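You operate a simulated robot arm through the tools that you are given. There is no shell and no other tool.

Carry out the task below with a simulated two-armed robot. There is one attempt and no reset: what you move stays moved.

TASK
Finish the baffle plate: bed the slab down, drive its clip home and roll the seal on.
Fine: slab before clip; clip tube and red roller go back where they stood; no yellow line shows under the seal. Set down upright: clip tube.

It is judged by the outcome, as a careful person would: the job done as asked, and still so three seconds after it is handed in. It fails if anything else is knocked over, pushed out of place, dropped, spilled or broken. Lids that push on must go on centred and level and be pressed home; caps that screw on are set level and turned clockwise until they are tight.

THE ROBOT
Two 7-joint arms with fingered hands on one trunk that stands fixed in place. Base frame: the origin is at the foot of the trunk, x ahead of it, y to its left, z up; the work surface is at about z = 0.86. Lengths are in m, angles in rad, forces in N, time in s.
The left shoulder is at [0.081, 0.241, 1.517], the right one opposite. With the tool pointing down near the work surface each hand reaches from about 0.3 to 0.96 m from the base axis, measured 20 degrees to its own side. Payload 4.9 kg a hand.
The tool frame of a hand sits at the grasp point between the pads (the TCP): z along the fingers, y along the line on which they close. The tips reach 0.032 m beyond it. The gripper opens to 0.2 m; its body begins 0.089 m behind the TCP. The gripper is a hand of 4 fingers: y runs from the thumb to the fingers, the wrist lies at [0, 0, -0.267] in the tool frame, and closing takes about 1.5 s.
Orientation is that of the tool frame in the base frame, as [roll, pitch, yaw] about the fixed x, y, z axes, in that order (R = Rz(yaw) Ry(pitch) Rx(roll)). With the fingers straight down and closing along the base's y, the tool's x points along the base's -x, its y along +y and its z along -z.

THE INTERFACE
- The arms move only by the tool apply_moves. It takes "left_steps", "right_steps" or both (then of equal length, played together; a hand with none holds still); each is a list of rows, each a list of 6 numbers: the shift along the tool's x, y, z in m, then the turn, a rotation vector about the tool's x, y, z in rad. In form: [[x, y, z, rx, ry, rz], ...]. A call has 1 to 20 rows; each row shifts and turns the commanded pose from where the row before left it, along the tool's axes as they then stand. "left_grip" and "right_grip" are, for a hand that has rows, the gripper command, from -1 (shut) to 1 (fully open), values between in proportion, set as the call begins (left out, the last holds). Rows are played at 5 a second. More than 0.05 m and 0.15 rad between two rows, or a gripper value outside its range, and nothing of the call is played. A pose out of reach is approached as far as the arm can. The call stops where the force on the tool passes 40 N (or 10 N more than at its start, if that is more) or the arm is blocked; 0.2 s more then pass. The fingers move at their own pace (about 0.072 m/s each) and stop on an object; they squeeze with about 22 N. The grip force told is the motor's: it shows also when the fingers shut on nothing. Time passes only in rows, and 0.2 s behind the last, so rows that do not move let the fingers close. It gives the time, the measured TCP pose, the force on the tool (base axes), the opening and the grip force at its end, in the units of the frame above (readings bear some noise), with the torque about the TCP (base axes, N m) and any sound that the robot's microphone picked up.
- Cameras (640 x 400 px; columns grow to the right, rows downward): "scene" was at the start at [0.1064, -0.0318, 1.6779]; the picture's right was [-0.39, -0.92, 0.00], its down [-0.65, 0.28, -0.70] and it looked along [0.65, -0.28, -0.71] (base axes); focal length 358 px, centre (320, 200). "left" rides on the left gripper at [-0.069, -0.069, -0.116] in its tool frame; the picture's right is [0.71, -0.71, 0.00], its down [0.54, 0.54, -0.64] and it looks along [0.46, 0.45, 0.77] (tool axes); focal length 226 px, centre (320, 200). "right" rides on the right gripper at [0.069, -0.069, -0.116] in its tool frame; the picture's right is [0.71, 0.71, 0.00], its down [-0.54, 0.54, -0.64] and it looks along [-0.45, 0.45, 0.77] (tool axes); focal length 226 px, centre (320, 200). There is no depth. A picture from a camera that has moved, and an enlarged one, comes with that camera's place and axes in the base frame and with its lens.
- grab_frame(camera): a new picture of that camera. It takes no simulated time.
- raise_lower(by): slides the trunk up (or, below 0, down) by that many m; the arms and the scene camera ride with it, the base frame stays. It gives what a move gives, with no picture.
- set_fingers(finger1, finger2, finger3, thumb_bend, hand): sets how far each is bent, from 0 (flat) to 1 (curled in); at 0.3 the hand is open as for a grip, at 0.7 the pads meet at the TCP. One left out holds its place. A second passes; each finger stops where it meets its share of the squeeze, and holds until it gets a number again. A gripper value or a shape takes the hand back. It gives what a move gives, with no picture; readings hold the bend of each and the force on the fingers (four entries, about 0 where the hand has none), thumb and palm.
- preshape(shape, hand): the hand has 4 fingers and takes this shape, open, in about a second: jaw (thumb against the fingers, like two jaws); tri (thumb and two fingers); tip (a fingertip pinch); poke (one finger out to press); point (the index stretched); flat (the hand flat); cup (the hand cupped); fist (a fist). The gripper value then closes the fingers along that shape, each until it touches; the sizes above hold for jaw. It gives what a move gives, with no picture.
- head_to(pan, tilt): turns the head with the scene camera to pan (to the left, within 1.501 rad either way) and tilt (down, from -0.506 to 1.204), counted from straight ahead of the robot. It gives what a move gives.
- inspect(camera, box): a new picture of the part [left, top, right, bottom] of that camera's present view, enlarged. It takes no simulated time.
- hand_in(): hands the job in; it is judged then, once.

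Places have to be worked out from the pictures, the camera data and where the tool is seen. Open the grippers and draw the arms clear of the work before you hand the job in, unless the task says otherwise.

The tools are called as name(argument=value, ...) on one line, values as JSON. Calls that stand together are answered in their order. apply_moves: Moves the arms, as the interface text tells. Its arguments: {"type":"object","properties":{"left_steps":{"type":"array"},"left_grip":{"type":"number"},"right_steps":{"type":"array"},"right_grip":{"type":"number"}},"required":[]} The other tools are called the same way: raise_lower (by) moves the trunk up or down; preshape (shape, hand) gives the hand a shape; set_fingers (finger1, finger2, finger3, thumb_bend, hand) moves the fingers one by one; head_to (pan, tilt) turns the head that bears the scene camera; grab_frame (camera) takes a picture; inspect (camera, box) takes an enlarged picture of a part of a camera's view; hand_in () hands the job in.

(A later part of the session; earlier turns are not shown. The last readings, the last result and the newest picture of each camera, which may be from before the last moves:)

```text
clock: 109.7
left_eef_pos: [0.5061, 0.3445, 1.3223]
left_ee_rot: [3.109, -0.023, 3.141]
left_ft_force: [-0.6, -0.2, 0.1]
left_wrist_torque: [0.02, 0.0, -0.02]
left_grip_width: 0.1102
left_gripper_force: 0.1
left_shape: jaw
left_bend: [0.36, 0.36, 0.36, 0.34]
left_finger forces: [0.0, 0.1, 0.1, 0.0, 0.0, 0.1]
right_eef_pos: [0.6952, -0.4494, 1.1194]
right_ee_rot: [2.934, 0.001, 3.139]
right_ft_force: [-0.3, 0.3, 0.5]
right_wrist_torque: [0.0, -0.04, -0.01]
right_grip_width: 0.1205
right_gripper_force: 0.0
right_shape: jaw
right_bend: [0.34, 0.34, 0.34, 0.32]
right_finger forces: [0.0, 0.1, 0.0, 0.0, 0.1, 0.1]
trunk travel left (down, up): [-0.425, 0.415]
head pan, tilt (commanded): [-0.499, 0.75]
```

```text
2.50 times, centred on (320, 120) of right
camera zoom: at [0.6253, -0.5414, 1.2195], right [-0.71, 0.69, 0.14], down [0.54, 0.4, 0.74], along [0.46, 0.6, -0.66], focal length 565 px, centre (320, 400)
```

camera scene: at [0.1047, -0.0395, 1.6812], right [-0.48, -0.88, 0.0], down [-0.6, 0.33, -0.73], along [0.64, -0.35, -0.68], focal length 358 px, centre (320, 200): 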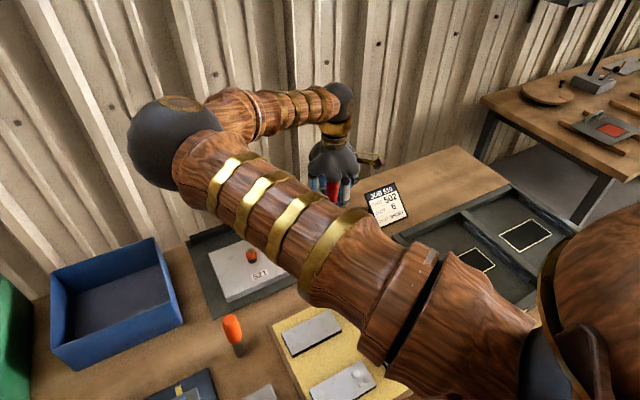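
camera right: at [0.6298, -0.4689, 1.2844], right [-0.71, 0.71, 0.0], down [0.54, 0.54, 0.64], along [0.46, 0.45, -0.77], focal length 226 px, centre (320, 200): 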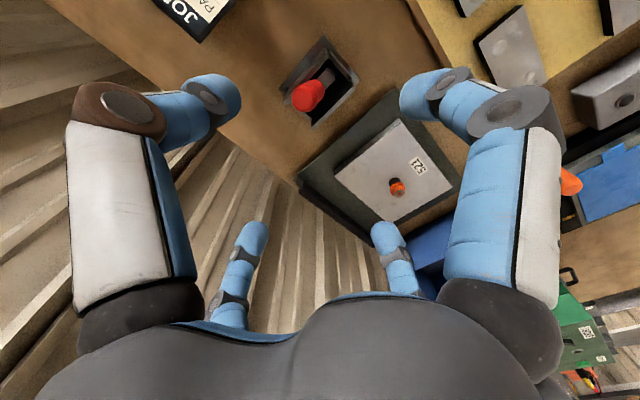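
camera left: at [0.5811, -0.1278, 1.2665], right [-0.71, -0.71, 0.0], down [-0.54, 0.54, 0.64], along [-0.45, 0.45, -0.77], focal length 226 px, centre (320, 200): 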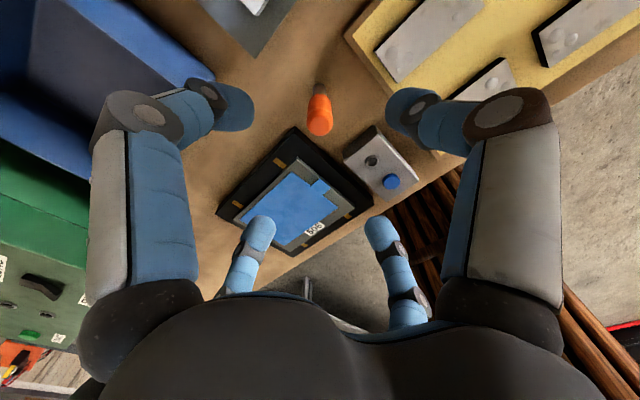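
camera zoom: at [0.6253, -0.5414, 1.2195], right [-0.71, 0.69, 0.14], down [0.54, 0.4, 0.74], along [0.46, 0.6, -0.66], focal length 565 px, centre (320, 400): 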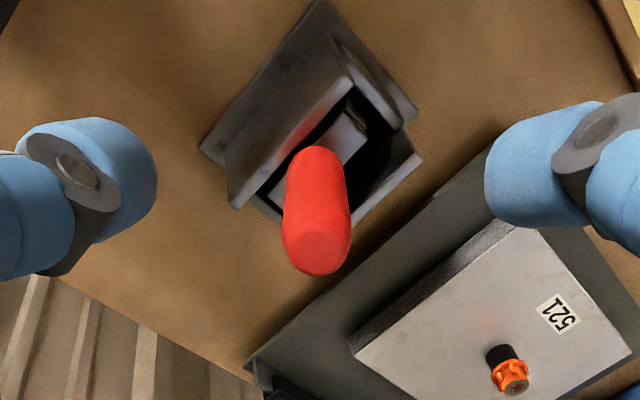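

The handle is now in line with the tilted hand. I descend along its axis and grip it.

apply_moves(right_steps=[[-0.001, 0.001, 0.03, 0, 0, 0], [0, 0, 0.04, 0, 0, 0], [0, 0, 0.04, 0, 0, 0], [0, 0, 0.027, 0, 0, 0], [0, 0, 0, 0, 0, 0]])

inspect(camera="right", box=[180, 40, 460, 300])

```text
clock: 110.9
left_eef_pos: [0.5079, 0.3449, 1.3207]
left_ee_rot: [3.111, -0.022, -3.141]
left_ft_force: [0.2, -0.3, -0.7]
left_wrist_torque: [-0.04, 0.02, -0.01]
left_grip_width: 0.1104
left_gripper_force: 0.0
left_shape: jaw
left_bend: [0.36, 0.36, 0.36, 0.34]
left_finger forces: [0.0, 0.0, 0.1, 0.0, 0.1, 0.0]
right_eef_pos: [0.6965, -0.4197, 0.9827]
right_ee_rot: [2.937, 0.001, 3.14]
right_ft_force: [-0.7, -0.2, 0.5]
right_wrist_torque: [-0.03, 0.03, -0.03]
right_grip_width: 0.1205
right_gripper_force: 0.1
right_shape: jaw
right_bend: [0.34, 0.34, 0.34, 0.32]
right_finger forces: [0.0, 0.1, 0.0, 0.0, 0.0, 0.0]
trunk travel left (down, up): [-0.425, 0.415]
head pan, tilt (commanded): [-0.499, 0.75]
```

```text
1.54 times, centred on (320, 170) of right
camera zoom: at [0.6273, -0.5117, 1.0833], right [-0.71, 0.69, 0.14], down [0.54, 0.4, 0.74], along [0.46, 0.6, -0.66], focal length 348 px, centre (320, 246)
```

zoom: 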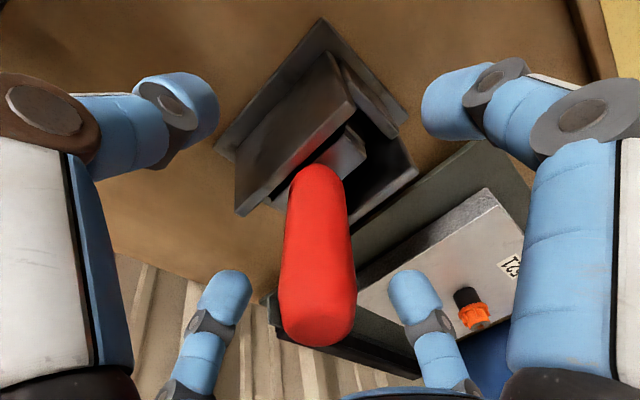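

Coaxial. I close the hand, then swing the tool upright about its roller, lifting it a few millimetres as I do.

apply_moves(right_steps=[[0, 0, 0, 0, 0, 0], [0, 0, 0, 0, 0, 0], [0, 0, 0, 0, 0, 0], [0, 0, 0, 0, 0, 0], [0, 0, 0, 0, 0, 0], [0, 0, 0, 0, 0, 0], [0, 0, 0, 0, 0, 0], [0, 0, 0, 0, 0, 0]], right_grip=-1)

inspect(camera="right", box=[180, 40, 460, 300])

```text
clock: 112.7
left_eef_pos: [0.5067, 0.3448, 1.3199]
left_ee_rot: [3.109, -0.022, -3.141]
left_ft_force: [-0.1, 0.4, -0.9]
left_wrist_torque: [-0.01, 0.02, 0.01]
left_grip_width: 0.1101
left_gripper_force: 0.1
left_shape: jaw
left_bend: [0.36, 0.36, 0.36, 0.34]
left_finger forces: [0.0, 0.1, 0.1, 0.0, 0.0, 0.0]
right_eef_pos: [0.6973, -0.4197, 0.9823]
right_ee_rot: [2.935, -0.001, 3.138]
right_ft_force: [-1.8, 1.8, -1.8]
right_wrist_torque: [0.01, 0.05, -0.07]
right_grip_width: 0.0245
right_gripper_force: 21.7
right_shape: jaw
right_bend: [0.76, 0.6, 0.59, 0.59]
right_finger forces: [18.5, 18.4, 19.9, 0.0, 18.9, 0.0]
trunk travel left (down, up): [-0.425, 0.415]
head pan, tilt (commanded): [-0.499, 0.75]
```

```text
1.54 times, centred on (320, 170) of right
camera zoom: at [0.6277, -0.5117, 1.0829], right [-0.71, 0.69, 0.14], down [0.54, 0.4, 0.74], along [0.46, 0.6, -0.66], focal length 348 px, centre (320, 246)
```

zoom: 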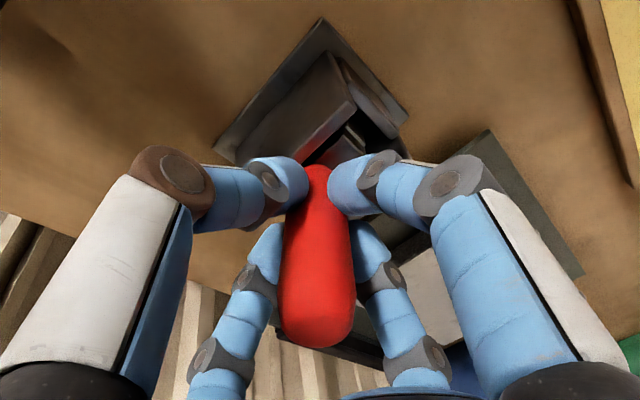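

The grip is coaxial and even. Now I swing the tool upright over its roller.

apply_moves(right_steps=[[0, 0, -0.002, 0, 0, 0], [-0.0004, 0.0049, -0.0003, 0.0515, 0, 0], [-0.0004, 0.0049, -0.0003, 0.0515, 0, 0], [-0.0004, 0.0048, -0.0007, 0.0515, 0, 0], [-0.0004, 0.0048, -0.0007, 0.0515, 0, 0], [0, 0, 0, 0, 0, 0]])

inspect(camera="right", box=[180, 40, 460, 300])

```text
clock: 114.1
left_eef_pos: [0.5079, 0.3435, 1.3203]
left_ee_rot: [3.11, -0.023, -3.141]
left_ft_force: [-0.5, -0.2, 0.3]
left_wrist_torque: [0.0, 0.0, 0.01]
left_grip_width: 0.11
left_gripper_force: 0.1
left_shape: jaw
left_bend: [0.36, 0.36, 0.36, 0.34]
left_finger forces: [0.1, 0.1, 0.0, 0.0, 0.0, 0.0]
right_eef_pos: [0.6989, -0.4017, 0.9915]
right_ee_rot: [-3.14, 0.0, 3.139]
right_ft_force: [0.5, -0.2, -2.3]
right_wrist_torque: [-0.02, 0.02, 0.01]
right_grip_width: 0.0241
right_gripper_force: 22.0
right_shape: jaw
right_bend: [0.76, 0.6, 0.59, 0.59]
right_finger forces: [18.8, 18.5, 20.7, 0.0, 18.9, 0.0]
trunk travel left (down, up): [-0.425, 0.415]
head pan, tilt (commanded): [-0.499, 0.75]
```

```text
1.54 times, centred on (320, 170) of right
camera zoom: at [0.6296, -0.472, 1.1071], right [-0.71, 0.71, 0.0], down [0.54, 0.54, 0.64], along [0.46, 0.45, -0.77], focal length 348 px, centre (320, 246)
```

zoom: 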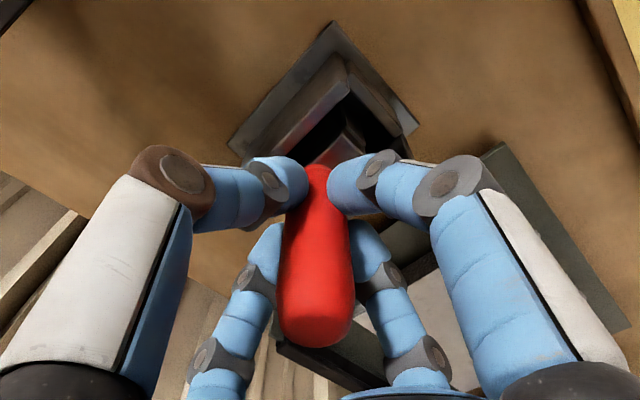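

Upright in the hand and lifted clear. I lower until it just rests.

apply_moves(right_steps=[[0, 0, 0.002, 0, 0, 0], [0, 0, 0.002, 0, 0, 0], [0, 0, 0.001, 0, 0, 0], [0, 0, 0, 0, 0, 0]])

```text
clock: 115.1
left_eef_pos: [0.5061, 0.3453, 1.3194]
left_ee_rot: [3.109, -0.023, -3.14]
left_ft_force: [0.0, -0.2, -0.3]
left_wrist_torque: [0.03, -0.01, 0.02]
left_grip_width: 0.1102
left_gripper_force: 0.1
left_shape: jaw
left_bend: [0.36, 0.36, 0.36, 0.34]
left_finger forces: [0.1, 0.0, 0.0, 0.0, 0.1, 0.0]
right_eef_pos: [0.6983, -0.401, 0.9862]
right_ee_rot: [-3.141, 0.002, 3.141]
right_ft_force: [0.6, 1.4, -0.7]
right_wrist_torque: [0.08, -0.02, -0.04]
right_grip_width: 0.0243
right_gripper_force: 21.7
right_shape: jaw
right_bend: [0.76, 0.77, 0.59, 0.59]
right_finger forces: [18.8, 19.4, 21.5, 0.0, 18.6, 0.1]
trunk travel left (down, up): [-0.425, 0.415]
head pan, tilt (commanded): [-0.499, 0.75]
```

A light contact begins. One or two more millimetres.

apply_moves(right_steps=[[0, 0, 0.001, 0, 0, 0], [0, 0, 0.001, 0, 0, 0], [0, 0, 0, 0, 0, 0]])

inspect(camera="right", box=[180, 40, 460, 300])

```text
clock: 115.9
left_eef_pos: [0.5072, 0.3455, 1.3205]
left_ee_rot: [3.113, -0.023, 3.141]
left_ft_force: [0.4, 0.7, 1.0]
left_wrist_torque: [-0.02, -0.01, 0.03]
left_grip_width: 0.1099
left_gripper_force: 0.0
left_shape: jaw
left_bend: [0.36, 0.36, 0.36, 0.34]
left_finger forces: [0.0, 0.1, 0.1, 0.1, 0.0, 0.0]
right_eef_pos: [0.6983, -0.402, 0.9856]
right_ee_rot: [3.14, 0.002, 3.14]
right_ft_force: [2.3, 2.0, 5.7]
right_wrist_torque: [0.19, -0.14, -0.06]
right_grip_width: 0.0242
right_gripper_force: 22.3
right_shape: jaw
right_bend: [0.76, 0.77, 0.59, 0.59]
right_finger forces: [19.0, 20.7, 23.2, 0.0, 19.1, 0.1]
trunk travel left (down, up): [-0.425, 0.415]
head pan, tilt (commanded): [-0.499, 0.75]
```

```text
1.54 times, centred on (320, 170) of right
camera zoom: at [0.6283, -0.4714, 1.1019], right [-0.71, 0.71, 0.0], down [0.54, 0.54, 0.64], along [0.46, 0.45, -0.77], focal length 348 px, centre (320, 246)
```

zoom: 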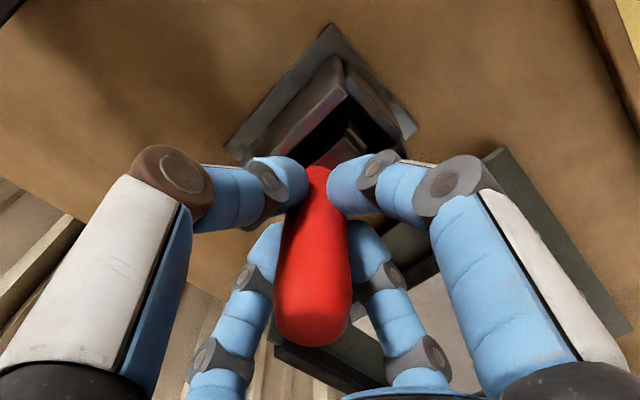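

It rests on the floor of the pocket. I ease off 1.5 mm and open the fingers only slightly, so the handle stays caged while I see whether it stands by itself.

apply_moves(right_steps=[[0, 0, -0.0012, 0, 0, 0], [0, 0, 0, 0, 0, 0]])

apply_moves(right_steps=[[0, 0, 0, 0, 0, 0], [0, 0, 0, 0, 0, 0], [0, 0, 0, 0, 0, 0], [0, 0, 0, 0, 0, 0]], right_grip=-0.6)

inspect(camera="right", box=[180, 40, 460, 300])

```text
clock: 116.5
left_eef_pos: [0.5078, 0.3451, 1.3198]
left_ee_rot: [3.111, -0.022, -3.141]
left_ft_force: [-0.3, -0.3, -0.1]
left_wrist_torque: [-0.02, 0.03, 0.02]
left_grip_width: 0.1097
left_gripper_force: 0.1
left_shape: jaw
left_bend: [0.36, 0.36, 0.36, 0.34]
left_finger forces: [0.0, 0.0, 0.0, 0.0, 0.0, 0.1]
right_eef_pos: [0.6977, -0.4014, 0.9867]
right_ee_rot: [-3.141, 0.001, 3.141]
right_ft_force: [2.1, 0.6, 3.2]
right_wrist_torque: [0.13, -0.12, -0.03]
right_grip_width: 0.0245
right_gripper_force: 21.8
right_shape: jaw
right_bend: [0.76, 0.77, 0.59, 0.59]
right_finger forces: [18.9, 20.5, 22.9, 0.0, 19.2, 0.1]
trunk travel left (down, up): [-0.425, 0.415]
head pan, tilt (commanded): [-0.499, 0.75]
```

```text
clock: 117.5
left_eef_pos: [0.5077, 0.3443, 1.3201]
left_ee_rot: [3.111, -0.021, 3.141]
left_ft_force: [0.3, -0.3, 0.1]
left_wrist_torque: [-0.01, 0.01, 0.0]
left_grip_width: 0.11
left_gripper_force: 0.1
left_shape: jaw
left_bend: [0.36, 0.36, 0.36, 0.34]
left_finger forces: [0.0, 0.0, 0.0, 0.1, 0.1, 0.0]
right_eef_pos: [0.6976, -0.4034, 0.9849]
right_ee_rot: [-3.141, 0.001, 3.14]
right_ft_force: [-1.1, -0.2, -0.5]
right_wrist_torque: [0.01, 0.02, 0.01]
right_grip_width: 0.0401
right_gripper_force: 0.1
right_shape: jaw
right_bend: [0.54, 0.54, 0.54, 0.53]
right_finger forces: [0.0, 0.0, 0.0, 0.1, 0.3, 0.0]
trunk travel left (down, up): [-0.425, 0.415]
head pan, tilt (commanded): [-0.499, 0.75]
```

```text
1.54 times, centred on (320, 170) of right
camera zoom: at [0.6281, -0.4719, 1.1018], right [-0.71, 0.71, 0.0], down [0.54, 0.54, 0.64], along [0.46, 0.45, -0.77], focal length 348 px, centre (320, 246)
```

zoom: 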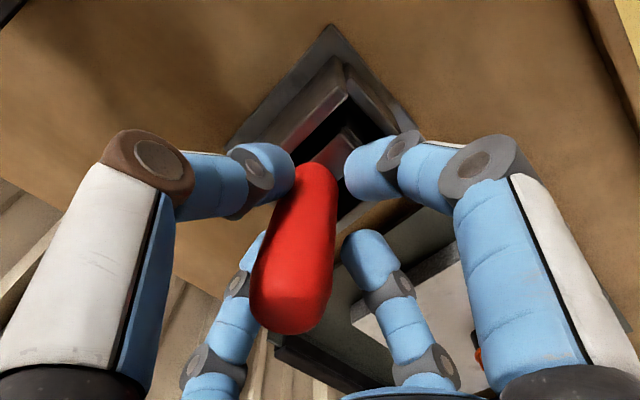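

It does not stand freely upright in the middle of the pocket; it tips gently to the right (-y). I grip it again, and will set it so the yoke rests against the right wall while nearly upright, which is stable.

apply_moves(right_steps=[[0, 0, 0, 0, 0, 0], [0, 0, 0, 0, 0, 0], [0, 0, 0, 0, 0, 0], [0, 0, 0, 0, 0, 0], [0, 0, -0.005, 0, 0, 0], [0, 0, 0, 0, 0, 0]], right_grip=-1)

inspect(camera="right", box=[180, 40, 460, 300])

```text
clock: 118.9
left_eef_pos: [0.5078, 0.3438, 1.3205]
left_ee_rot: [3.11, -0.022, 3.141]
left_ft_force: [-0.7, 0.4, -0.3]
left_wrist_torque: [-0.02, 0.0, -0.03]
left_grip_width: 0.1102
left_gripper_force: 0.1
left_shape: jaw
left_bend: [0.36, 0.36, 0.36, 0.34]
left_finger forces: [0.0, 0.0, 0.0, 0.0, 0.0, 0.0]
right_eef_pos: [0.6965, -0.4023, 0.9909]
right_ee_rot: [3.139, 0.0, 3.141]
right_ft_force: [-0.3, -0.5, -2.8]
right_wrist_torque: [0.0, 0.03, -0.01]
right_grip_width: 0.0277
right_gripper_force: 22.0
right_shape: jaw
right_bend: [0.75, 0.75, 0.58, 0.56]
right_finger forces: [19.1, 17.8, 19.9, 0.0, 17.9, 0.0]
trunk travel left (down, up): [-0.425, 0.415]
head pan, tilt (commanded): [-0.499, 0.75]
```

```text
1.54 times, centred on (320, 170) of right
camera zoom: at [0.6284, -0.4719, 1.1072], right [-0.71, 0.71, 0.0], down [0.54, 0.54, 0.64], along [0.46, 0.45, -0.77], focal length 348 px, centre (320, 246)
```

zoom: 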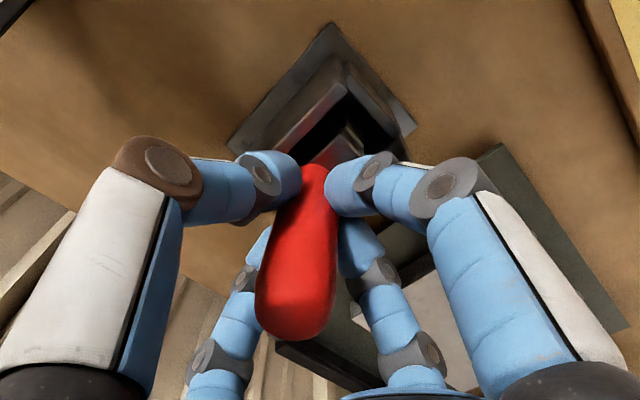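

The tool is clamped leaning about 7° in the hand. I rotate the hand the other way so the handle becomes upright and the roller moves toward the right wall, watching the side force.

apply_moves(right_steps=[[0, 0.001, 0, 0.039, 0, 0], [0, 0.001, 0, 0.039, 0, 0], [0, 0.001, 0, 0.039, 0, 0], [0, 0, 0, 0, 0, 0]])

inspect(camera="right", box=[180, 40, 460, 300])

```text
clock: 119.9
left_eef_pos: [0.5061, 0.3443, 1.321]
left_ee_rot: [3.111, -0.023, -3.139]
left_ft_force: [-0.6, 0.5, -0.4]
left_wrist_torque: [0.01, 0.01, 0.0]
left_grip_width: 0.1099
left_gripper_force: 0.1
left_shape: jaw
left_bend: [0.36, 0.36, 0.36, 0.34]
left_finger forces: [0.0, 0.1, 0.0, 0.0, 0.0, 0.0]
right_eef_pos: [0.6987, -0.3971, 0.9892]
right_ee_rot: [-3.023, 0.0, 3.14]
right_ft_force: [0.0, 3.2, -1.5]
right_wrist_torque: [0.31, 0.0, -0.03]
right_grip_width: 0.0274
right_gripper_force: 21.9
right_shape: jaw
right_bend: [0.75, 0.75, 0.58, 0.56]
right_finger forces: [19.4, 20.5, 20.7, 0.0, 17.3, 0.0]
trunk travel left (down, up): [-0.425, 0.415]
head pan, tilt (commanded): [-0.499, 0.75]
```

```text
1.54 times, centred on (320, 170) of right
camera zoom: at [0.6285, -0.4537, 1.1136], right [-0.71, 0.7, -0.08], down [0.54, 0.61, 0.58], along [0.46, 0.36, -0.81], focal length 348 px, centre (320, 246)
```

zoom: 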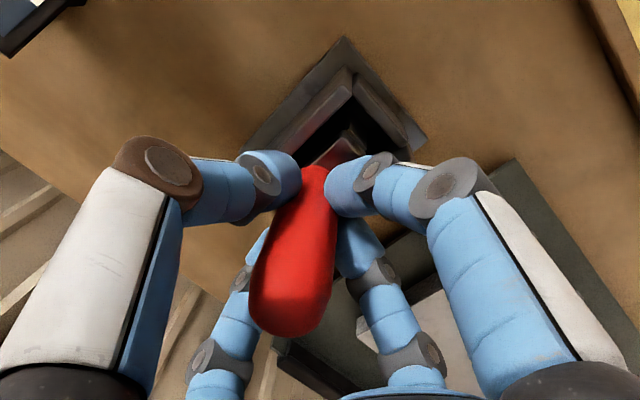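

The yoke touches the right wall (3 N) with the handle only about 1.5° off vertical. I ease off 1 mm and lower it to the floor.

apply_moves(right_steps=[[0, 0.001, 0.001, 0, 0, 0], [0, 0, 0.0015, 0, 0, 0], [0, 0, 0.0015, 0, 0, 0], [0, 0, 0, 0, 0, 0]])

```text
clock: 120.9
left_eef_pos: [0.5061, 0.3455, 1.3204]
left_ee_rot: [3.111, -0.022, -3.141]
left_ft_force: [-0.8, 0.7, -0.7]
left_wrist_torque: [0.01, 0.03, 0.03]
left_grip_width: 0.1097
left_gripper_force: 0.1
left_shape: jaw
left_bend: [0.36, 0.36, 0.36, 0.34]
left_finger forces: [0.0, 0.0, 0.1, 0.1, 0.0, 0.0]
right_eef_pos: [0.6977, -0.3973, 0.9862]
right_ee_rot: [-3.024, 0.0, 3.14]
right_ft_force: [-2.3, 2.9, 4.5]
right_wrist_torque: [0.22, 0.02, 0.04]
right_grip_width: 0.028
right_gripper_force: 22.0
right_shape: jaw
right_bend: [0.75, 0.75, 0.58, 0.56]
right_finger forces: [21.0, 20.8, 20.5, 0.1, 18.2, 0.1]
trunk travel left (down, up): [-0.425, 0.415]
head pan, tilt (commanded): [-0.499, 0.75]
```

It is on the floor. I ease 0.8 mm and open slightly to cage it and see how it rests.

apply_moves(right_steps=[[0, 0, -0.0008, 0, 0, 0], [0, 0, 0, 0, 0, 0]])

apply_moves(right_steps=[[0, 0, 0, 0, 0, 0], [0, 0, 0, 0, 0, 0], [0, 0, 0, 0, 0, 0], [0, 0, 0, 0, 0, 0]], right_grip=-0.5)

inspect(camera="right", box=[180, 40, 460, 300])

```text
clock: 121.5
left_eef_pos: [0.5062, 0.344, 1.3205]
left_ee_rot: [3.112, -0.023, 3.141]
left_ft_force: [0.1, 0.0, -0.1]
left_wrist_torque: [0.0, 0.01, -0.01]
left_grip_width: 0.11
left_gripper_force: 0.1
left_shape: jaw
left_bend: [0.36, 0.36, 0.36, 0.34]
left_finger forces: [0.0, 0.1, 0.0, 0.1, 0.0, 0.1]
right_eef_pos: [0.6974, -0.3969, 0.9871]
right_ee_rot: [-3.024, -0.001, 3.139]
right_ft_force: [-2.3, 2.4, -0.7]
right_wrist_torque: [0.21, 0.05, -0.01]
right_grip_width: 0.0276
right_gripper_force: 21.7
right_shape: jaw
right_bend: [0.75, 0.75, 0.58, 0.56]
right_finger forces: [20.5, 20.2, 20.5, 0.0, 18.0, 0.0]
trunk travel left (down, up): [-0.425, 0.415]
head pan, tilt (commanded): [-0.499, 0.75]
```

```text
clock: 122.5
left_eef_pos: [0.5055, 0.345, 1.3192]
left_ee_rot: [3.11, -0.023, 3.142]
left_ft_force: [0.8, -0.5, 0.1]
left_wrist_torque: [0.03, -0.02, 0.0]
left_grip_width: 0.11
left_gripper_force: 0.0
left_shape: jaw
left_bend: [0.36, 0.36, 0.36, 0.34]
left_finger forces: [0.1, 0.1, 0.0, 0.0, 0.0, 0.1]
right_eef_pos: [0.6984, -0.3981, 0.987]
right_ee_rot: [-3.024, 0.001, 3.139]
right_ft_force: [0.8, -0.1, 0.0]
right_wrist_torque: [0.0, -0.01, 0.0]
right_grip_width: 0.0499
right_gripper_force: 0.1
right_shape: jaw
right_bend: [0.51, 0.51, 0.51, 0.5]
right_finger forces: [0.2, 0.0, 0.0, 0.0, 0.3, 0.0]
trunk travel left (down, up): [-0.425, 0.415]
head pan, tilt (commanded): [-0.499, 0.75]
```

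```text
1.54 times, centred on (320, 170) of right
camera zoom: at [0.6292, -0.4537, 1.1106], right [-0.71, 0.7, -0.08], down [0.54, 0.61, 0.58], along [0.46, 0.36, -0.81], focal length 348 px, centre (320, 246)
```

zoom: 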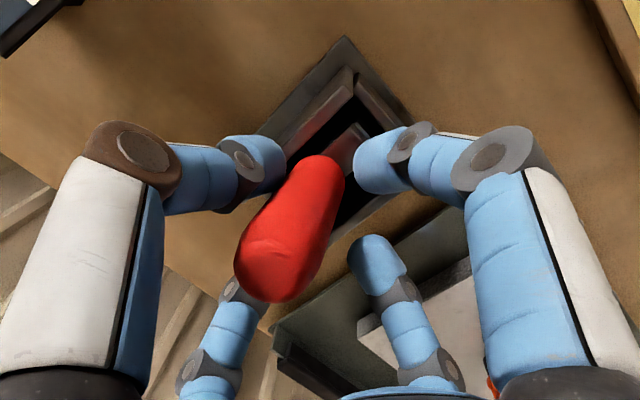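

It tips over again as the roller rolls in the pocket. I open, raise the hand upright and study the pocket closely to see how the roller originally sat.

apply_moves(right_steps=[[0, 0, 0, 0, 0, 0], [0, 0, 0, 0, 0, 0], [0, 0, 0, 0, 0, 0], [0, 0, -0.03, 0, 0, 0], [0, 0, -0.04, 0, 0, 0], [0, 0, -0.04, 0, 0, 0], [0, 0, -0.04, -0.058, 0, 0], [0, 0, -0.04, -0.059, 0, 0], [0, 0, 0, 0, 0, 0]], right_grip=0.4)

inspect(camera="right", box=[285, 30, 360, 120])

```text
clock: 124.5
left_eef_pos: [0.508, 0.3456, 1.3193]
left_ee_rot: [3.111, -0.022, 3.141]
left_ft_force: [0.1, 0.9, -0.3]
left_wrist_torque: [-0.01, 0.0, -0.02]
left_grip_width: 0.1103
left_gripper_force: 0.1
left_shape: jaw
left_bend: [0.36, 0.36, 0.36, 0.34]
left_finger forces: [0.0, 0.0, 0.0, 0.0, 0.0, 0.0]
right_eef_pos: [0.7013, -0.3768, 1.1755]
right_ee_rot: [3.141, -0.001, 3.139]
right_ft_force: [0.1, 0.1, -1.0]
right_wrist_torque: [0.0, 0.03, -0.01]
right_grip_width: 0.1394
right_gripper_force: 0.1
right_shape: jaw
right_bend: [0.31, 0.31, 0.31, 0.28]
right_finger forces: [0.1, 0.1, 0.0, 0.0, 0.0, 0.1]
trunk travel left (down, up): [-0.425, 0.415]
head pan, tilt (commanded): [-0.499, 0.75]
```

```text
4.44 times, centred on (322, 75) of right
camera zoom: at [0.6324, -0.4461, 1.2915], right [-0.71, 0.71, 0.0], down [0.54, 0.54, 0.64], along [0.46, 0.45, -0.77], focal length 1005 px, centre (309, 756)
```

zoom: 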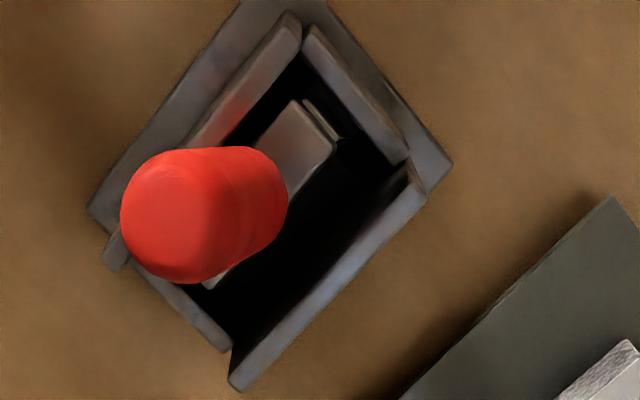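

The pocket is flat and wider than the roller, so the tool tips unless released exactly upright and without a kick. I try once more: grip it coaxially, bring it exactly vertical over its original spot, and then relax the fingers gradually.

apply_moves(right_steps=[[0.001, -0.04, 0, 0, 0, 0], [0.001, -0.043, 0, 0, 0, 0], [0, 0, 0, -0.103, 0, 0], [0, 0, 0, -0.103, 0, 0], [0, 0, 0.03, 0, 0, 0], [0, 0, 0.02, 0, 0, 0], [0, 0, 0, 0, 0, 0]], right_grip=0.2)

inspect(camera="right", box=[220, 40, 420, 200])

```text
clock: 126.1
left_eef_pos: [0.5057, 0.3443, 1.3201]
left_ee_rot: [3.111, -0.024, 3.141]
left_ft_force: [0.9, 0.1, 0.3]
left_wrist_torque: [-0.02, -0.01, 0.03]
left_grip_width: 0.1097
left_gripper_force: 0.0
left_shape: jaw
left_bend: [0.36, 0.36, 0.36, 0.34]
left_finger forces: [0.1, 0.0, 0.0, 0.0, 0.0, 0.1]
right_eef_pos: [0.6972, -0.4511, 1.1255]
right_ee_rot: [2.934, 0.001, 3.141]
right_ft_force: [0.1, 0.9, -0.2]
right_wrist_torque: [0.04, -0.03, -0.03]
right_grip_width: 0.1206
right_gripper_force: 0.0
right_shape: jaw
right_bend: [0.34, 0.34, 0.34, 0.32]
right_finger forces: [0.1, 0.0, 0.1, 0.0, 0.0, 0.0]
trunk travel left (down, up): [-0.425, 0.415]
head pan, tilt (commanded): [-0.499, 0.75]
```

```text
2.50 times, centred on (320, 120) of right
camera zoom: at [0.6276, -0.5428, 1.2256], right [-0.71, 0.69, 0.14], down [0.54, 0.4, 0.74], along [0.46, 0.6, -0.66], focal length 565 px, centre (320, 400)
```

zoom: 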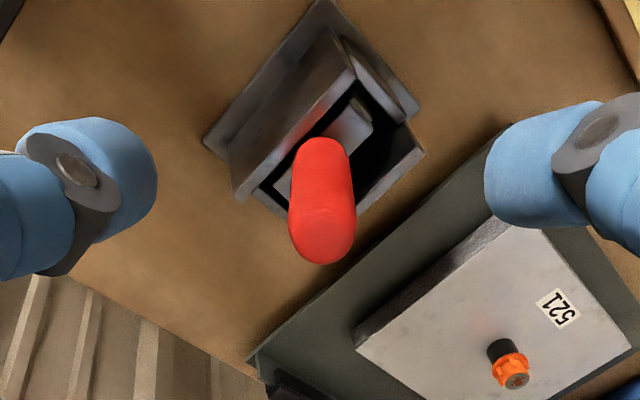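

Coaxial within about 1.5°. I descend along the handle and grip.

apply_moves(right_steps=[[0.0005, 0.001, 0.033, 0, 0, 0], [0, 0, 0.04, 0, 0, 0], [0, 0, 0.04, 0, 0, 0], [0, 0, 0.03, 0, 0, 0], [0, 0, 0, 0, 0, 0]])

apply_moves(right_steps=[[0, 0, 0, 0, 0, 0], [0, 0, 0, 0, 0, 0], [0, 0, 0, 0, 0, 0], [0, 0, 0, 0, 0, 0], [0, 0, 0, 0, 0, 0], [0, 0, 0, 0, 0, 0], [0, 0, 0, 0, 0, 0], [0, 0, 0, 0, 0, 0]], right_grip=-1)

inspect(camera="right", box=[180, 40, 460, 300])

```text
clock: 127.3
left_eef_pos: [0.5069, 0.345, 1.3215]
left_ee_rot: [3.11, -0.023, -3.141]
left_ft_force: [0.0, 0.3, 0.1]
left_wrist_torque: [0.03, 0.01, -0.02]
left_grip_width: 0.11
left_gripper_force: 0.1
left_shape: jaw
left_bend: [0.36, 0.36, 0.36, 0.34]
left_finger forces: [0.0, 0.1, 0.0, 0.0, 0.0, 0.0]
right_eef_pos: [0.695, -0.4197, 0.9898]
right_ee_rot: [2.938, -0.001, 3.141]
right_ft_force: [0.1, -0.6, -0.2]
right_wrist_torque: [-0.01, 0.03, 0.01]
right_grip_width: 0.1205
right_gripper_force: 0.1
right_shape: jaw
right_bend: [0.34, 0.34, 0.34, 0.32]
right_finger forces: [0.0, 0.1, 0.0, 0.0, 0.0, 0.1]
trunk travel left (down, up): [-0.425, 0.415]
head pan, tilt (commanded): [-0.499, 0.75]
```

```text
clock: 129.1
left_eef_pos: [0.5065, 0.3446, 1.3214]
left_ee_rot: [3.111, -0.024, 3.141]
left_ft_force: [0.9, 0.3, -0.8]
left_wrist_torque: [0.02, 0.0, 0.01]
left_grip_width: 0.1099
left_gripper_force: 0.1
left_shape: jaw
left_bend: [0.36, 0.36, 0.36, 0.34]
left_finger forces: [0.0, 0.1, 0.1, 0.1, 0.0, 0.1]
right_eef_pos: [0.6926, -0.4209, 0.9886]
right_ee_rot: [2.936, -0.002, 3.14]
right_ft_force: [0.3, 1.0, -0.6]
right_wrist_torque: [-0.05, 0.04, -0.02]
right_grip_width: 0.0242
right_gripper_force: 22.1
right_shape: jaw
right_bend: [0.75, 0.61, 0.58, 0.59]
right_finger forces: [18.9, 18.1, 19.6, 0.1, 18.8, 0.0]
trunk travel left (down, up): [-0.425, 0.415]
head pan, tilt (commanded): [-0.499, 0.75]
```

```text
1.54 times, centred on (320, 170) of right
camera zoom: at [0.6246, -0.5124, 1.0894], right [-0.71, 0.69, 0.14], down [0.54, 0.4, 0.74], along [0.46, 0.6, -0.66], focal length 348 px, centre (320, 246)
```

zoom: 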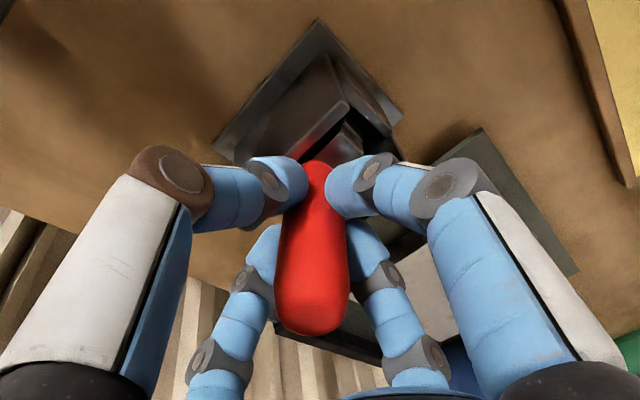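

Gripped within about 1° of coaxial. I swing it upright over its original spot, slightly lifted.

apply_moves(right_steps=[[0, 0, -0.003, 0, 0, 0], [-0.0008, 0.0059, 0.0002, 0.056, 0, 0], [-0.0008, 0.0059, -0.0001, 0.056, 0, 0], [-0.0007, 0.0059, -0.0005, 0.056, 0, 0], [-0.0007, 0.0058, -0.0008, 0.057, 0, 0], [0, 0, 0, 0, 0, 0], [0, 0, 0, 0, 0, 0]])

inspect(camera="right", box=[180, 40, 460, 300])

```text
clock: 130.7
left_eef_pos: [0.5061, 0.3443, 1.3201]
left_ee_rot: [3.11, -0.024, 3.141]
left_ft_force: [0.4, 0.2, 1.3]
left_wrist_torque: [0.02, 0.02, 0.0]
left_grip_width: 0.11
left_gripper_force: 0.1
left_shape: jaw
left_bend: [0.36, 0.36, 0.36, 0.34]
left_finger forces: [0.0, 0.0, 0.0, 0.1, 0.0, 0.0]
right_eef_pos: [0.6975, -0.3971, 0.9947]
right_ee_rot: [-3.124, 0.0, 3.138]
right_ft_force: [-1.0, -0.3, -2.5]
right_wrist_torque: [0.04, 0.0, -0.04]
right_grip_width: 0.024
right_gripper_force: 21.6
right_shape: jaw
right_bend: [0.75, 0.61, 0.58, 0.59]
right_finger forces: [18.9, 18.4, 19.8, 0.1, 18.6, 0.0]
trunk travel left (down, up): [-0.425, 0.415]
head pan, tilt (commanded): [-0.499, 0.75]
```

```text
1.54 times, centred on (320, 170) of right
camera zoom: at [0.6285, -0.4651, 1.1131], right [-0.71, 0.71, -0.01], down [0.54, 0.55, 0.63], along [0.46, 0.44, -0.77], focal length 348 px, centre (320, 246)
```

zoom: 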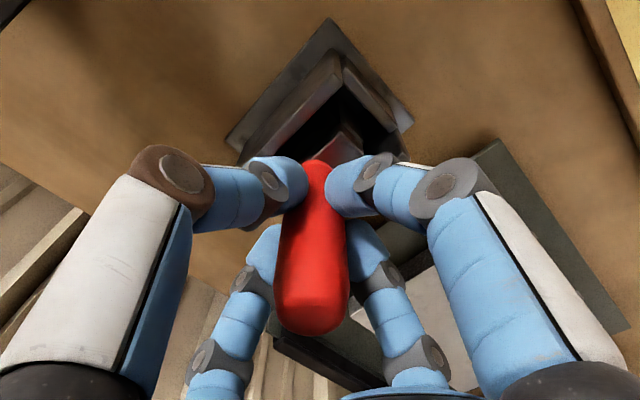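

The handle is vertical within half a degree. I lower it gently to the floor.

apply_moves(right_steps=[[0, 0, 0.001, 0, 0, 0], [0, 0, 0.001, 0, 0, 0], [0, 0, 0.001, 0, 0, 0], [0, 0, 0, 0, 0, 0]])

```text
clock: 131.7
left_eef_pos: [0.5056, 0.3442, 1.3199]
left_ee_rot: [3.112, -0.022, -3.141]
left_ft_force: [-0.2, 0.0, -0.8]
left_wrist_torque: [-0.02, -0.02, 0.02]
left_grip_width: 0.11
left_gripper_force: 0.1
left_shape: jaw
left_bend: [0.36, 0.36, 0.36, 0.34]
left_finger forces: [0.0, 0.1, 0.0, 0.1, 0.1, 0.0]
right_eef_pos: [0.6987, -0.3974, 0.9904]
right_ee_rot: [-3.124, 0.0, 3.14]
right_ft_force: [-1.2, -1.2, -0.7]
right_wrist_torque: [0.05, 0.01, 0.03]
right_grip_width: 0.0241
right_gripper_force: 21.9
right_shape: jaw
right_bend: [0.75, 0.61, 0.58, 0.59]
right_finger forces: [19.3, 18.8, 19.8, 0.0, 18.4, 0.0]
trunk travel left (down, up): [-0.425, 0.415]
head pan, tilt (commanded): [-0.499, 0.75]
```

Nearly all its weight is on the floor. I settle half a millimetre and then relax the fingers step by step instead of snapping them open.

apply_moves(right_steps=[[0, 0, 0.0005, 0, 0, 0], [0, 0, 0, 0, 0, 0], [0, 0, 0, 0, 0, 0]])

set_fingers(hand="right", finger1=0.745, finger2=0.605, finger3=0.575, thumb_bend=0.585)

inspect(camera="right", box=[180, 40, 460, 300])

```text
clock: 132.5
left_eef_pos: [0.5063, 0.3441, 1.3198]
left_ee_rot: [3.111, -0.023, -3.141]
left_ft_force: [-0.7, -0.4, 0.3]
left_wrist_torque: [0.0, -0.02, -0.01]
left_grip_width: 0.1099
left_gripper_force: 0.0
left_shape: jaw
left_bend: [0.36, 0.36, 0.36, 0.34]
left_finger forces: [0.0, 0.0, 0.0, 0.0, 0.0, 0.0]
right_eef_pos: [0.6978, -0.3976, 0.9902]
right_ee_rot: [-3.123, 0.003, 3.14]
right_ft_force: [-0.5, 1.6, 1.1]
right_wrist_torque: [0.06, 0.04, -0.02]
right_grip_width: 0.0242
right_gripper_force: 22.1
right_shape: jaw
right_bend: [0.75, 0.61, 0.58, 0.59]
right_finger forces: [19.6, 19.0, 19.7, 0.0, 18.8, 0.0]
trunk travel left (down, up): [-0.425, 0.415]
head pan, tilt (commanded): [-0.499, 0.75]
```

```text
clock: 133.5
left_eef_pos: [0.5063, 0.3449, 1.3204]
left_ee_rot: [3.11, -0.023, -3.141]
left_ft_force: [0.4, 0.5, 0.0]
left_wrist_torque: [0.02, -0.02, 0.0]
left_grip_width: 0.1101
left_gripper_force: 0.0
left_shape: jaw
left_bend: [0.36, 0.36, 0.36, 0.34]
left_finger forces: [0.1, 0.1, 0.0, 0.1, 0.0, 0.0]
right_eef_pos: [0.6976, -0.3979, 0.9903]
right_ee_rot: [-3.122, 0.0, 3.142]
right_ft_force: [0.2, 0.5, 0.3]
right_wrist_torque: [-0.02, -0.02, -0.01]
right_grip_width: 0.0266
right_gripper_force: 0.8
right_shape: fingers
right_bend: [0.74, 0.6, 0.57, 0.58]
right_finger forces: [0.8, 0.0, 0.4, 0.0, 0.1, 0.0]
trunk travel left (down, up): [-0.425, 0.415]
head pan, tilt (commanded): [-0.499, 0.75]
```

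```text
1.54 times, centred on (320, 170) of right
camera zoom: at [0.6289, -0.4653, 1.1087], right [-0.71, 0.71, -0.01], down [0.54, 0.55, 0.63], along [0.46, 0.44, -0.77], focal length 348 px, centre (320, 246)
```

zoom: 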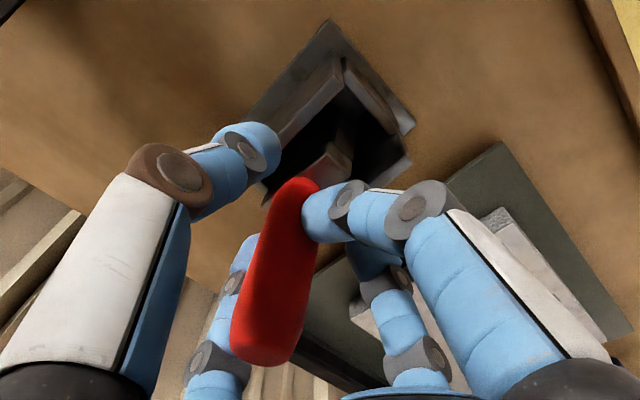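

It still tips. There may be a seat inside the pocket that I am missing, so I grip it again, lift it out, and look closely at the empty pocket and the tool's underside.

apply_moves(right_steps=[[0, 0, 0, 0, 0, 0], [0, 0, 0, 0, 0, 0], [0, 0, 0, 0, 0, 0], [0, 0, 0, 0, 0, 0], [0, 0, 0, 0, 0, 0], [0, 0, 0, 0, 0, 0], [0, 0, -0.005, 0, 0, 0], [0, 0, 0, 0, 0, 0]], right_grip=-1)

inspect(camera="right", box=[180, 40, 460, 300])

```text
clock: 135.3
left_eef_pos: [0.5073, 0.3445, 1.3206]
left_ee_rot: [3.11, -0.022, 3.14]
left_ft_force: [-0.6, 0.5, 0.0]
left_wrist_torque: [-0.01, 0.03, -0.01]
left_grip_width: 0.1099
left_gripper_force: 0.0
left_shape: jaw
left_bend: [0.36, 0.36, 0.36, 0.34]
left_finger forces: [0.1, 0.1, 0.0, 0.0, 0.0, 0.0]
right_eef_pos: [0.6976, -0.3985, 0.9961]
right_ee_rot: [-3.123, 0.0, 3.139]
right_ft_force: [0.1, 0.8, -2.4]
right_wrist_torque: [0.02, 0.02, 0.0]
right_grip_width: 0.0046
right_gripper_force: 21.7
right_shape: jaw
right_bend: [0.67, 0.66, 0.61, 0.67]
right_finger forces: [20.9, 23.5, 25.3, 0.1, 25.7, 0.0]
trunk travel left (down, up): [-0.425, 0.415]
head pan, tilt (commanded): [-0.499, 0.75]
```

```text
1.54 times, centred on (320, 170) of right
camera zoom: at [0.6289, -0.4652, 1.1141], right [-0.71, 0.71, -0.01], down [0.54, 0.55, 0.63], along [0.46, 0.44, -0.77], focal length 348 px, centre (320, 246)
```

zoom: 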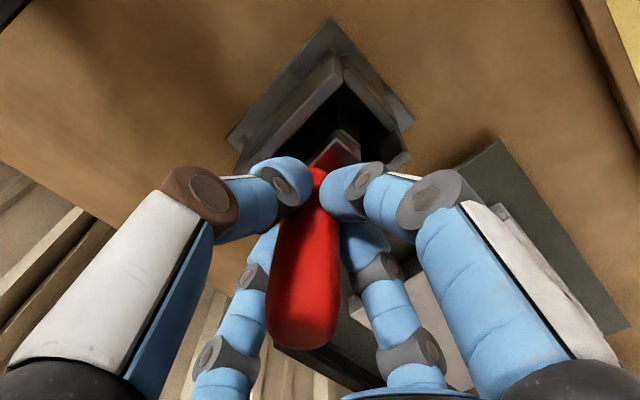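

Held. I lift it out and look at the empty pocket.

apply_moves(right_steps=[[0, 0, -0.02, 0, 0, 0], [0, 0, -0.03, 0, 0, 0], [0, 0, -0.04, 0, 0, 0], [0, 0, -0.04, 0, 0, 0], [0, 0, -0.04, 0, 0, 0], [0, 0, -0.04, 0, 0, 0], [0, 0, 0, 0, 0, 0]])

inspect(camera="right", box=[285, 20, 365, 100])

inspect(camera="right", box=[270, 80, 370, 170])

grab_frame(camera="scene")

```text
clock: 136.9
left_eef_pos: [0.5068, 0.3441, 1.3201]
left_ee_rot: [3.11, -0.022, -3.14]
left_ft_force: [0.7, -0.8, 0.1]
left_wrist_torque: [0.0, -0.01, 0.01]
left_grip_width: 0.1101
left_gripper_force: 0.0
left_shape: jaw
left_bend: [0.36, 0.36, 0.36, 0.34]
left_finger forces: [0.0, 0.0, 0.0, 0.1, 0.1, 0.0]
right_eef_pos: [0.6972, -0.3931, 1.2059]
right_ee_rot: [-3.122, 0.0, 3.14]
right_ft_force: [0.6, 0.0, -2.2]
right_wrist_torque: [-0.01, 0.05, 0.0]
right_grip_width: 0.0047
right_gripper_force: 21.9
right_shape: jaw
right_bend: [0.67, 0.66, 0.61, 0.67]
right_finger forces: [21.0, 23.4, 25.3, 0.1, 25.8, 0.0]
trunk travel left (down, up): [-0.425, 0.415]
head pan, tilt (commanded): [-0.499, 0.75]
```

```text
5.00 times, centred on (325, 60) of right
camera zoom: at [0.6283, -0.4614, 1.3235], right [-0.71, 0.71, -0.01], down [0.54, 0.55, 0.63], along [0.46, 0.44, -0.77], focal length 1130 px, centre (295, 900)
```

zoom: 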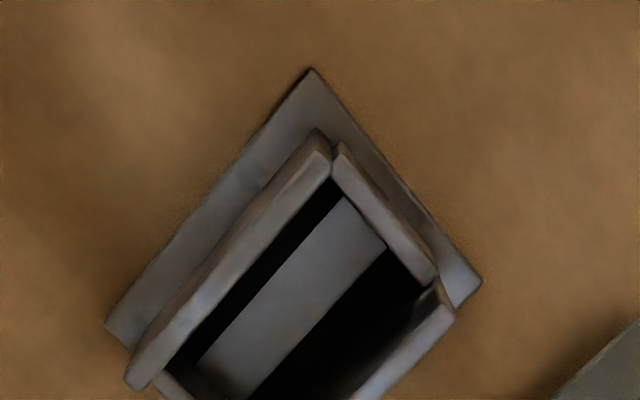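

```text
4.44 times, centred on (320, 125) of right
camera zoom: at [0.6283, -0.4614, 1.3235], right [-0.71, 0.71, -0.01], down [0.54, 0.55, 0.63], along [0.46, 0.44, -0.77], focal length 1005 px, centre (320, 533)
```

zoom: 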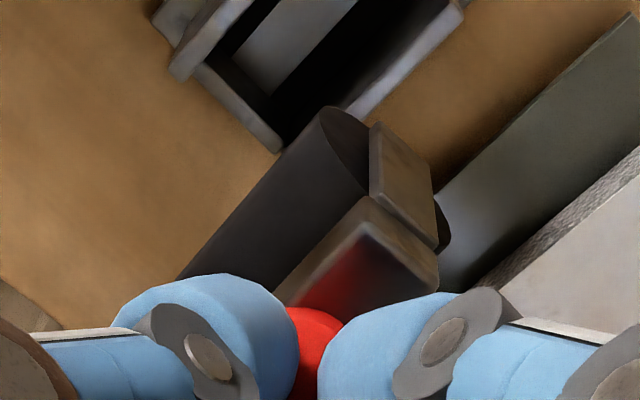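

```text
taken
camera scene: at [0.1052, -0.0397, 1.6811], right [-0.48, -0.88, 0.0], down [-0.6, 0.33, -0.73], along [0.64, -0.35, -0.68], focal length 358 px, centre (320, 200)
```

scene: 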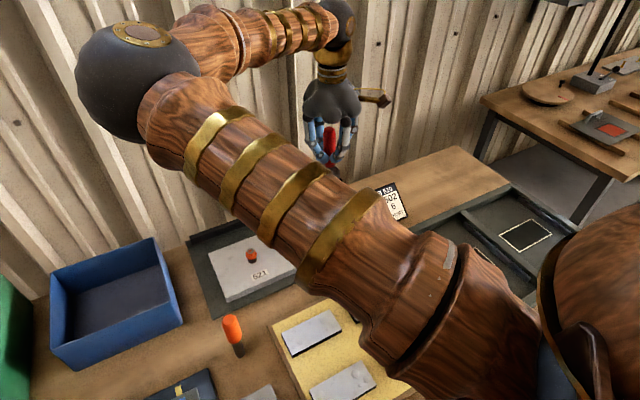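

The pocket has a narrow central groove (about 22 mm wide, centred at y≈-0.401) in which the roller sits; the tool only stays up if released truly vertical. I check how the handle now lies in the hand so I can tilt the hand to make it exactly vertical.

inspect(camera="right", box=[220, 80, 420, 300])

inspect(camera="scene", box=[290, 60, 390, 180])

```text
1.82 times, centred on (320, 190) of right
camera zoom: at [0.6283, -0.4614, 1.3235], right [-0.71, 0.71, -0.01], down [0.54, 0.55, 0.63], along [0.46, 0.44, -0.77], focal length 411 px, centre (320, 218)
```

zoom: 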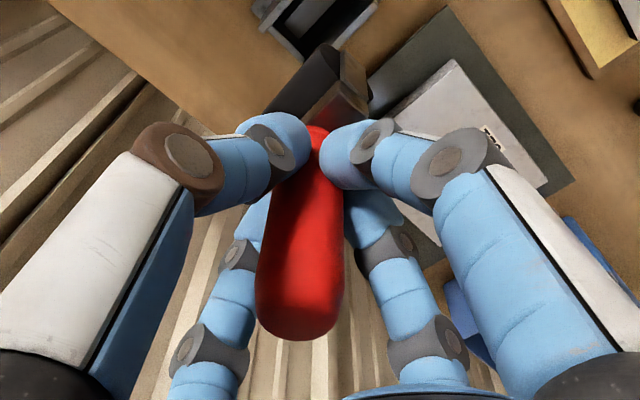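

```text
3.33 times, centred on (340, 120) of scene
camera zoom: at [0.1052, -0.0397, 1.6811], right [-0.48, -0.88, 0.0], down [-0.6, 0.33, -0.73], along [0.64, -0.35, -0.68], focal length 1193 px, centre (253, 467)
```

zoom: 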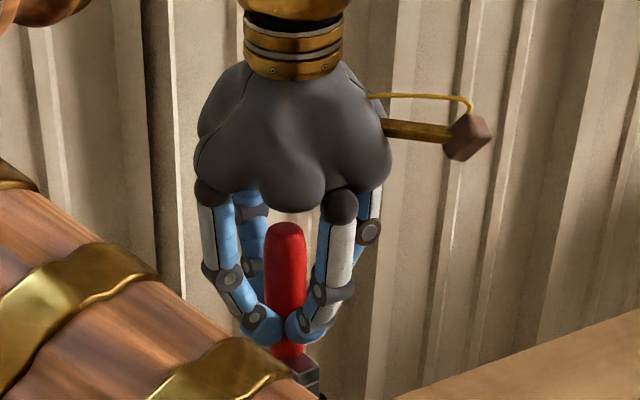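

I zoom closer on the handle from both cameras to measure its remaining lean accurately.

inspect(camera="scene", box=[312, 118, 352, 178])

inspect(camera="right", box=[280, 135, 350, 275])

```text
6.67 times, centred on (332, 148) of scene
camera zoom: at [0.1052, -0.0397, 1.6811], right [-0.48, -0.88, 0.0], down [-0.6, 0.33, -0.73], along [0.64, -0.35, -0.68], focal length 2387 px, centre (240, 547)
```

zoom: 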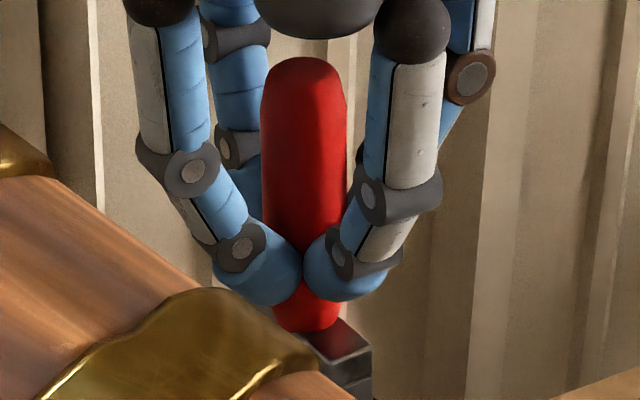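

```text
2.86 times, centred on (315, 205) of right
camera zoom: at [0.6283, -0.4614, 1.3235], right [-0.71, 0.71, -0.01], down [0.54, 0.55, 0.63], along [0.46, 0.44, -0.77], focal length 646 px, centre (334, 186)
```

zoom: 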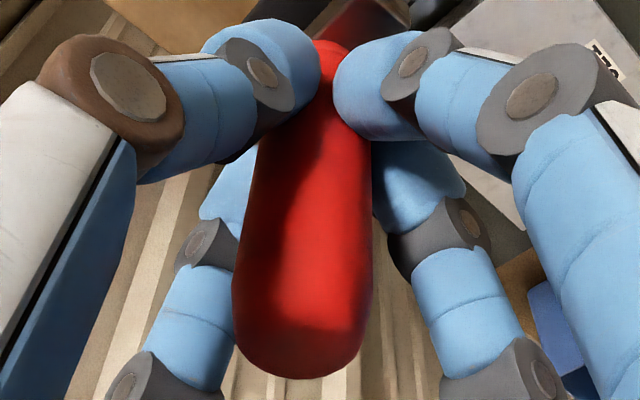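

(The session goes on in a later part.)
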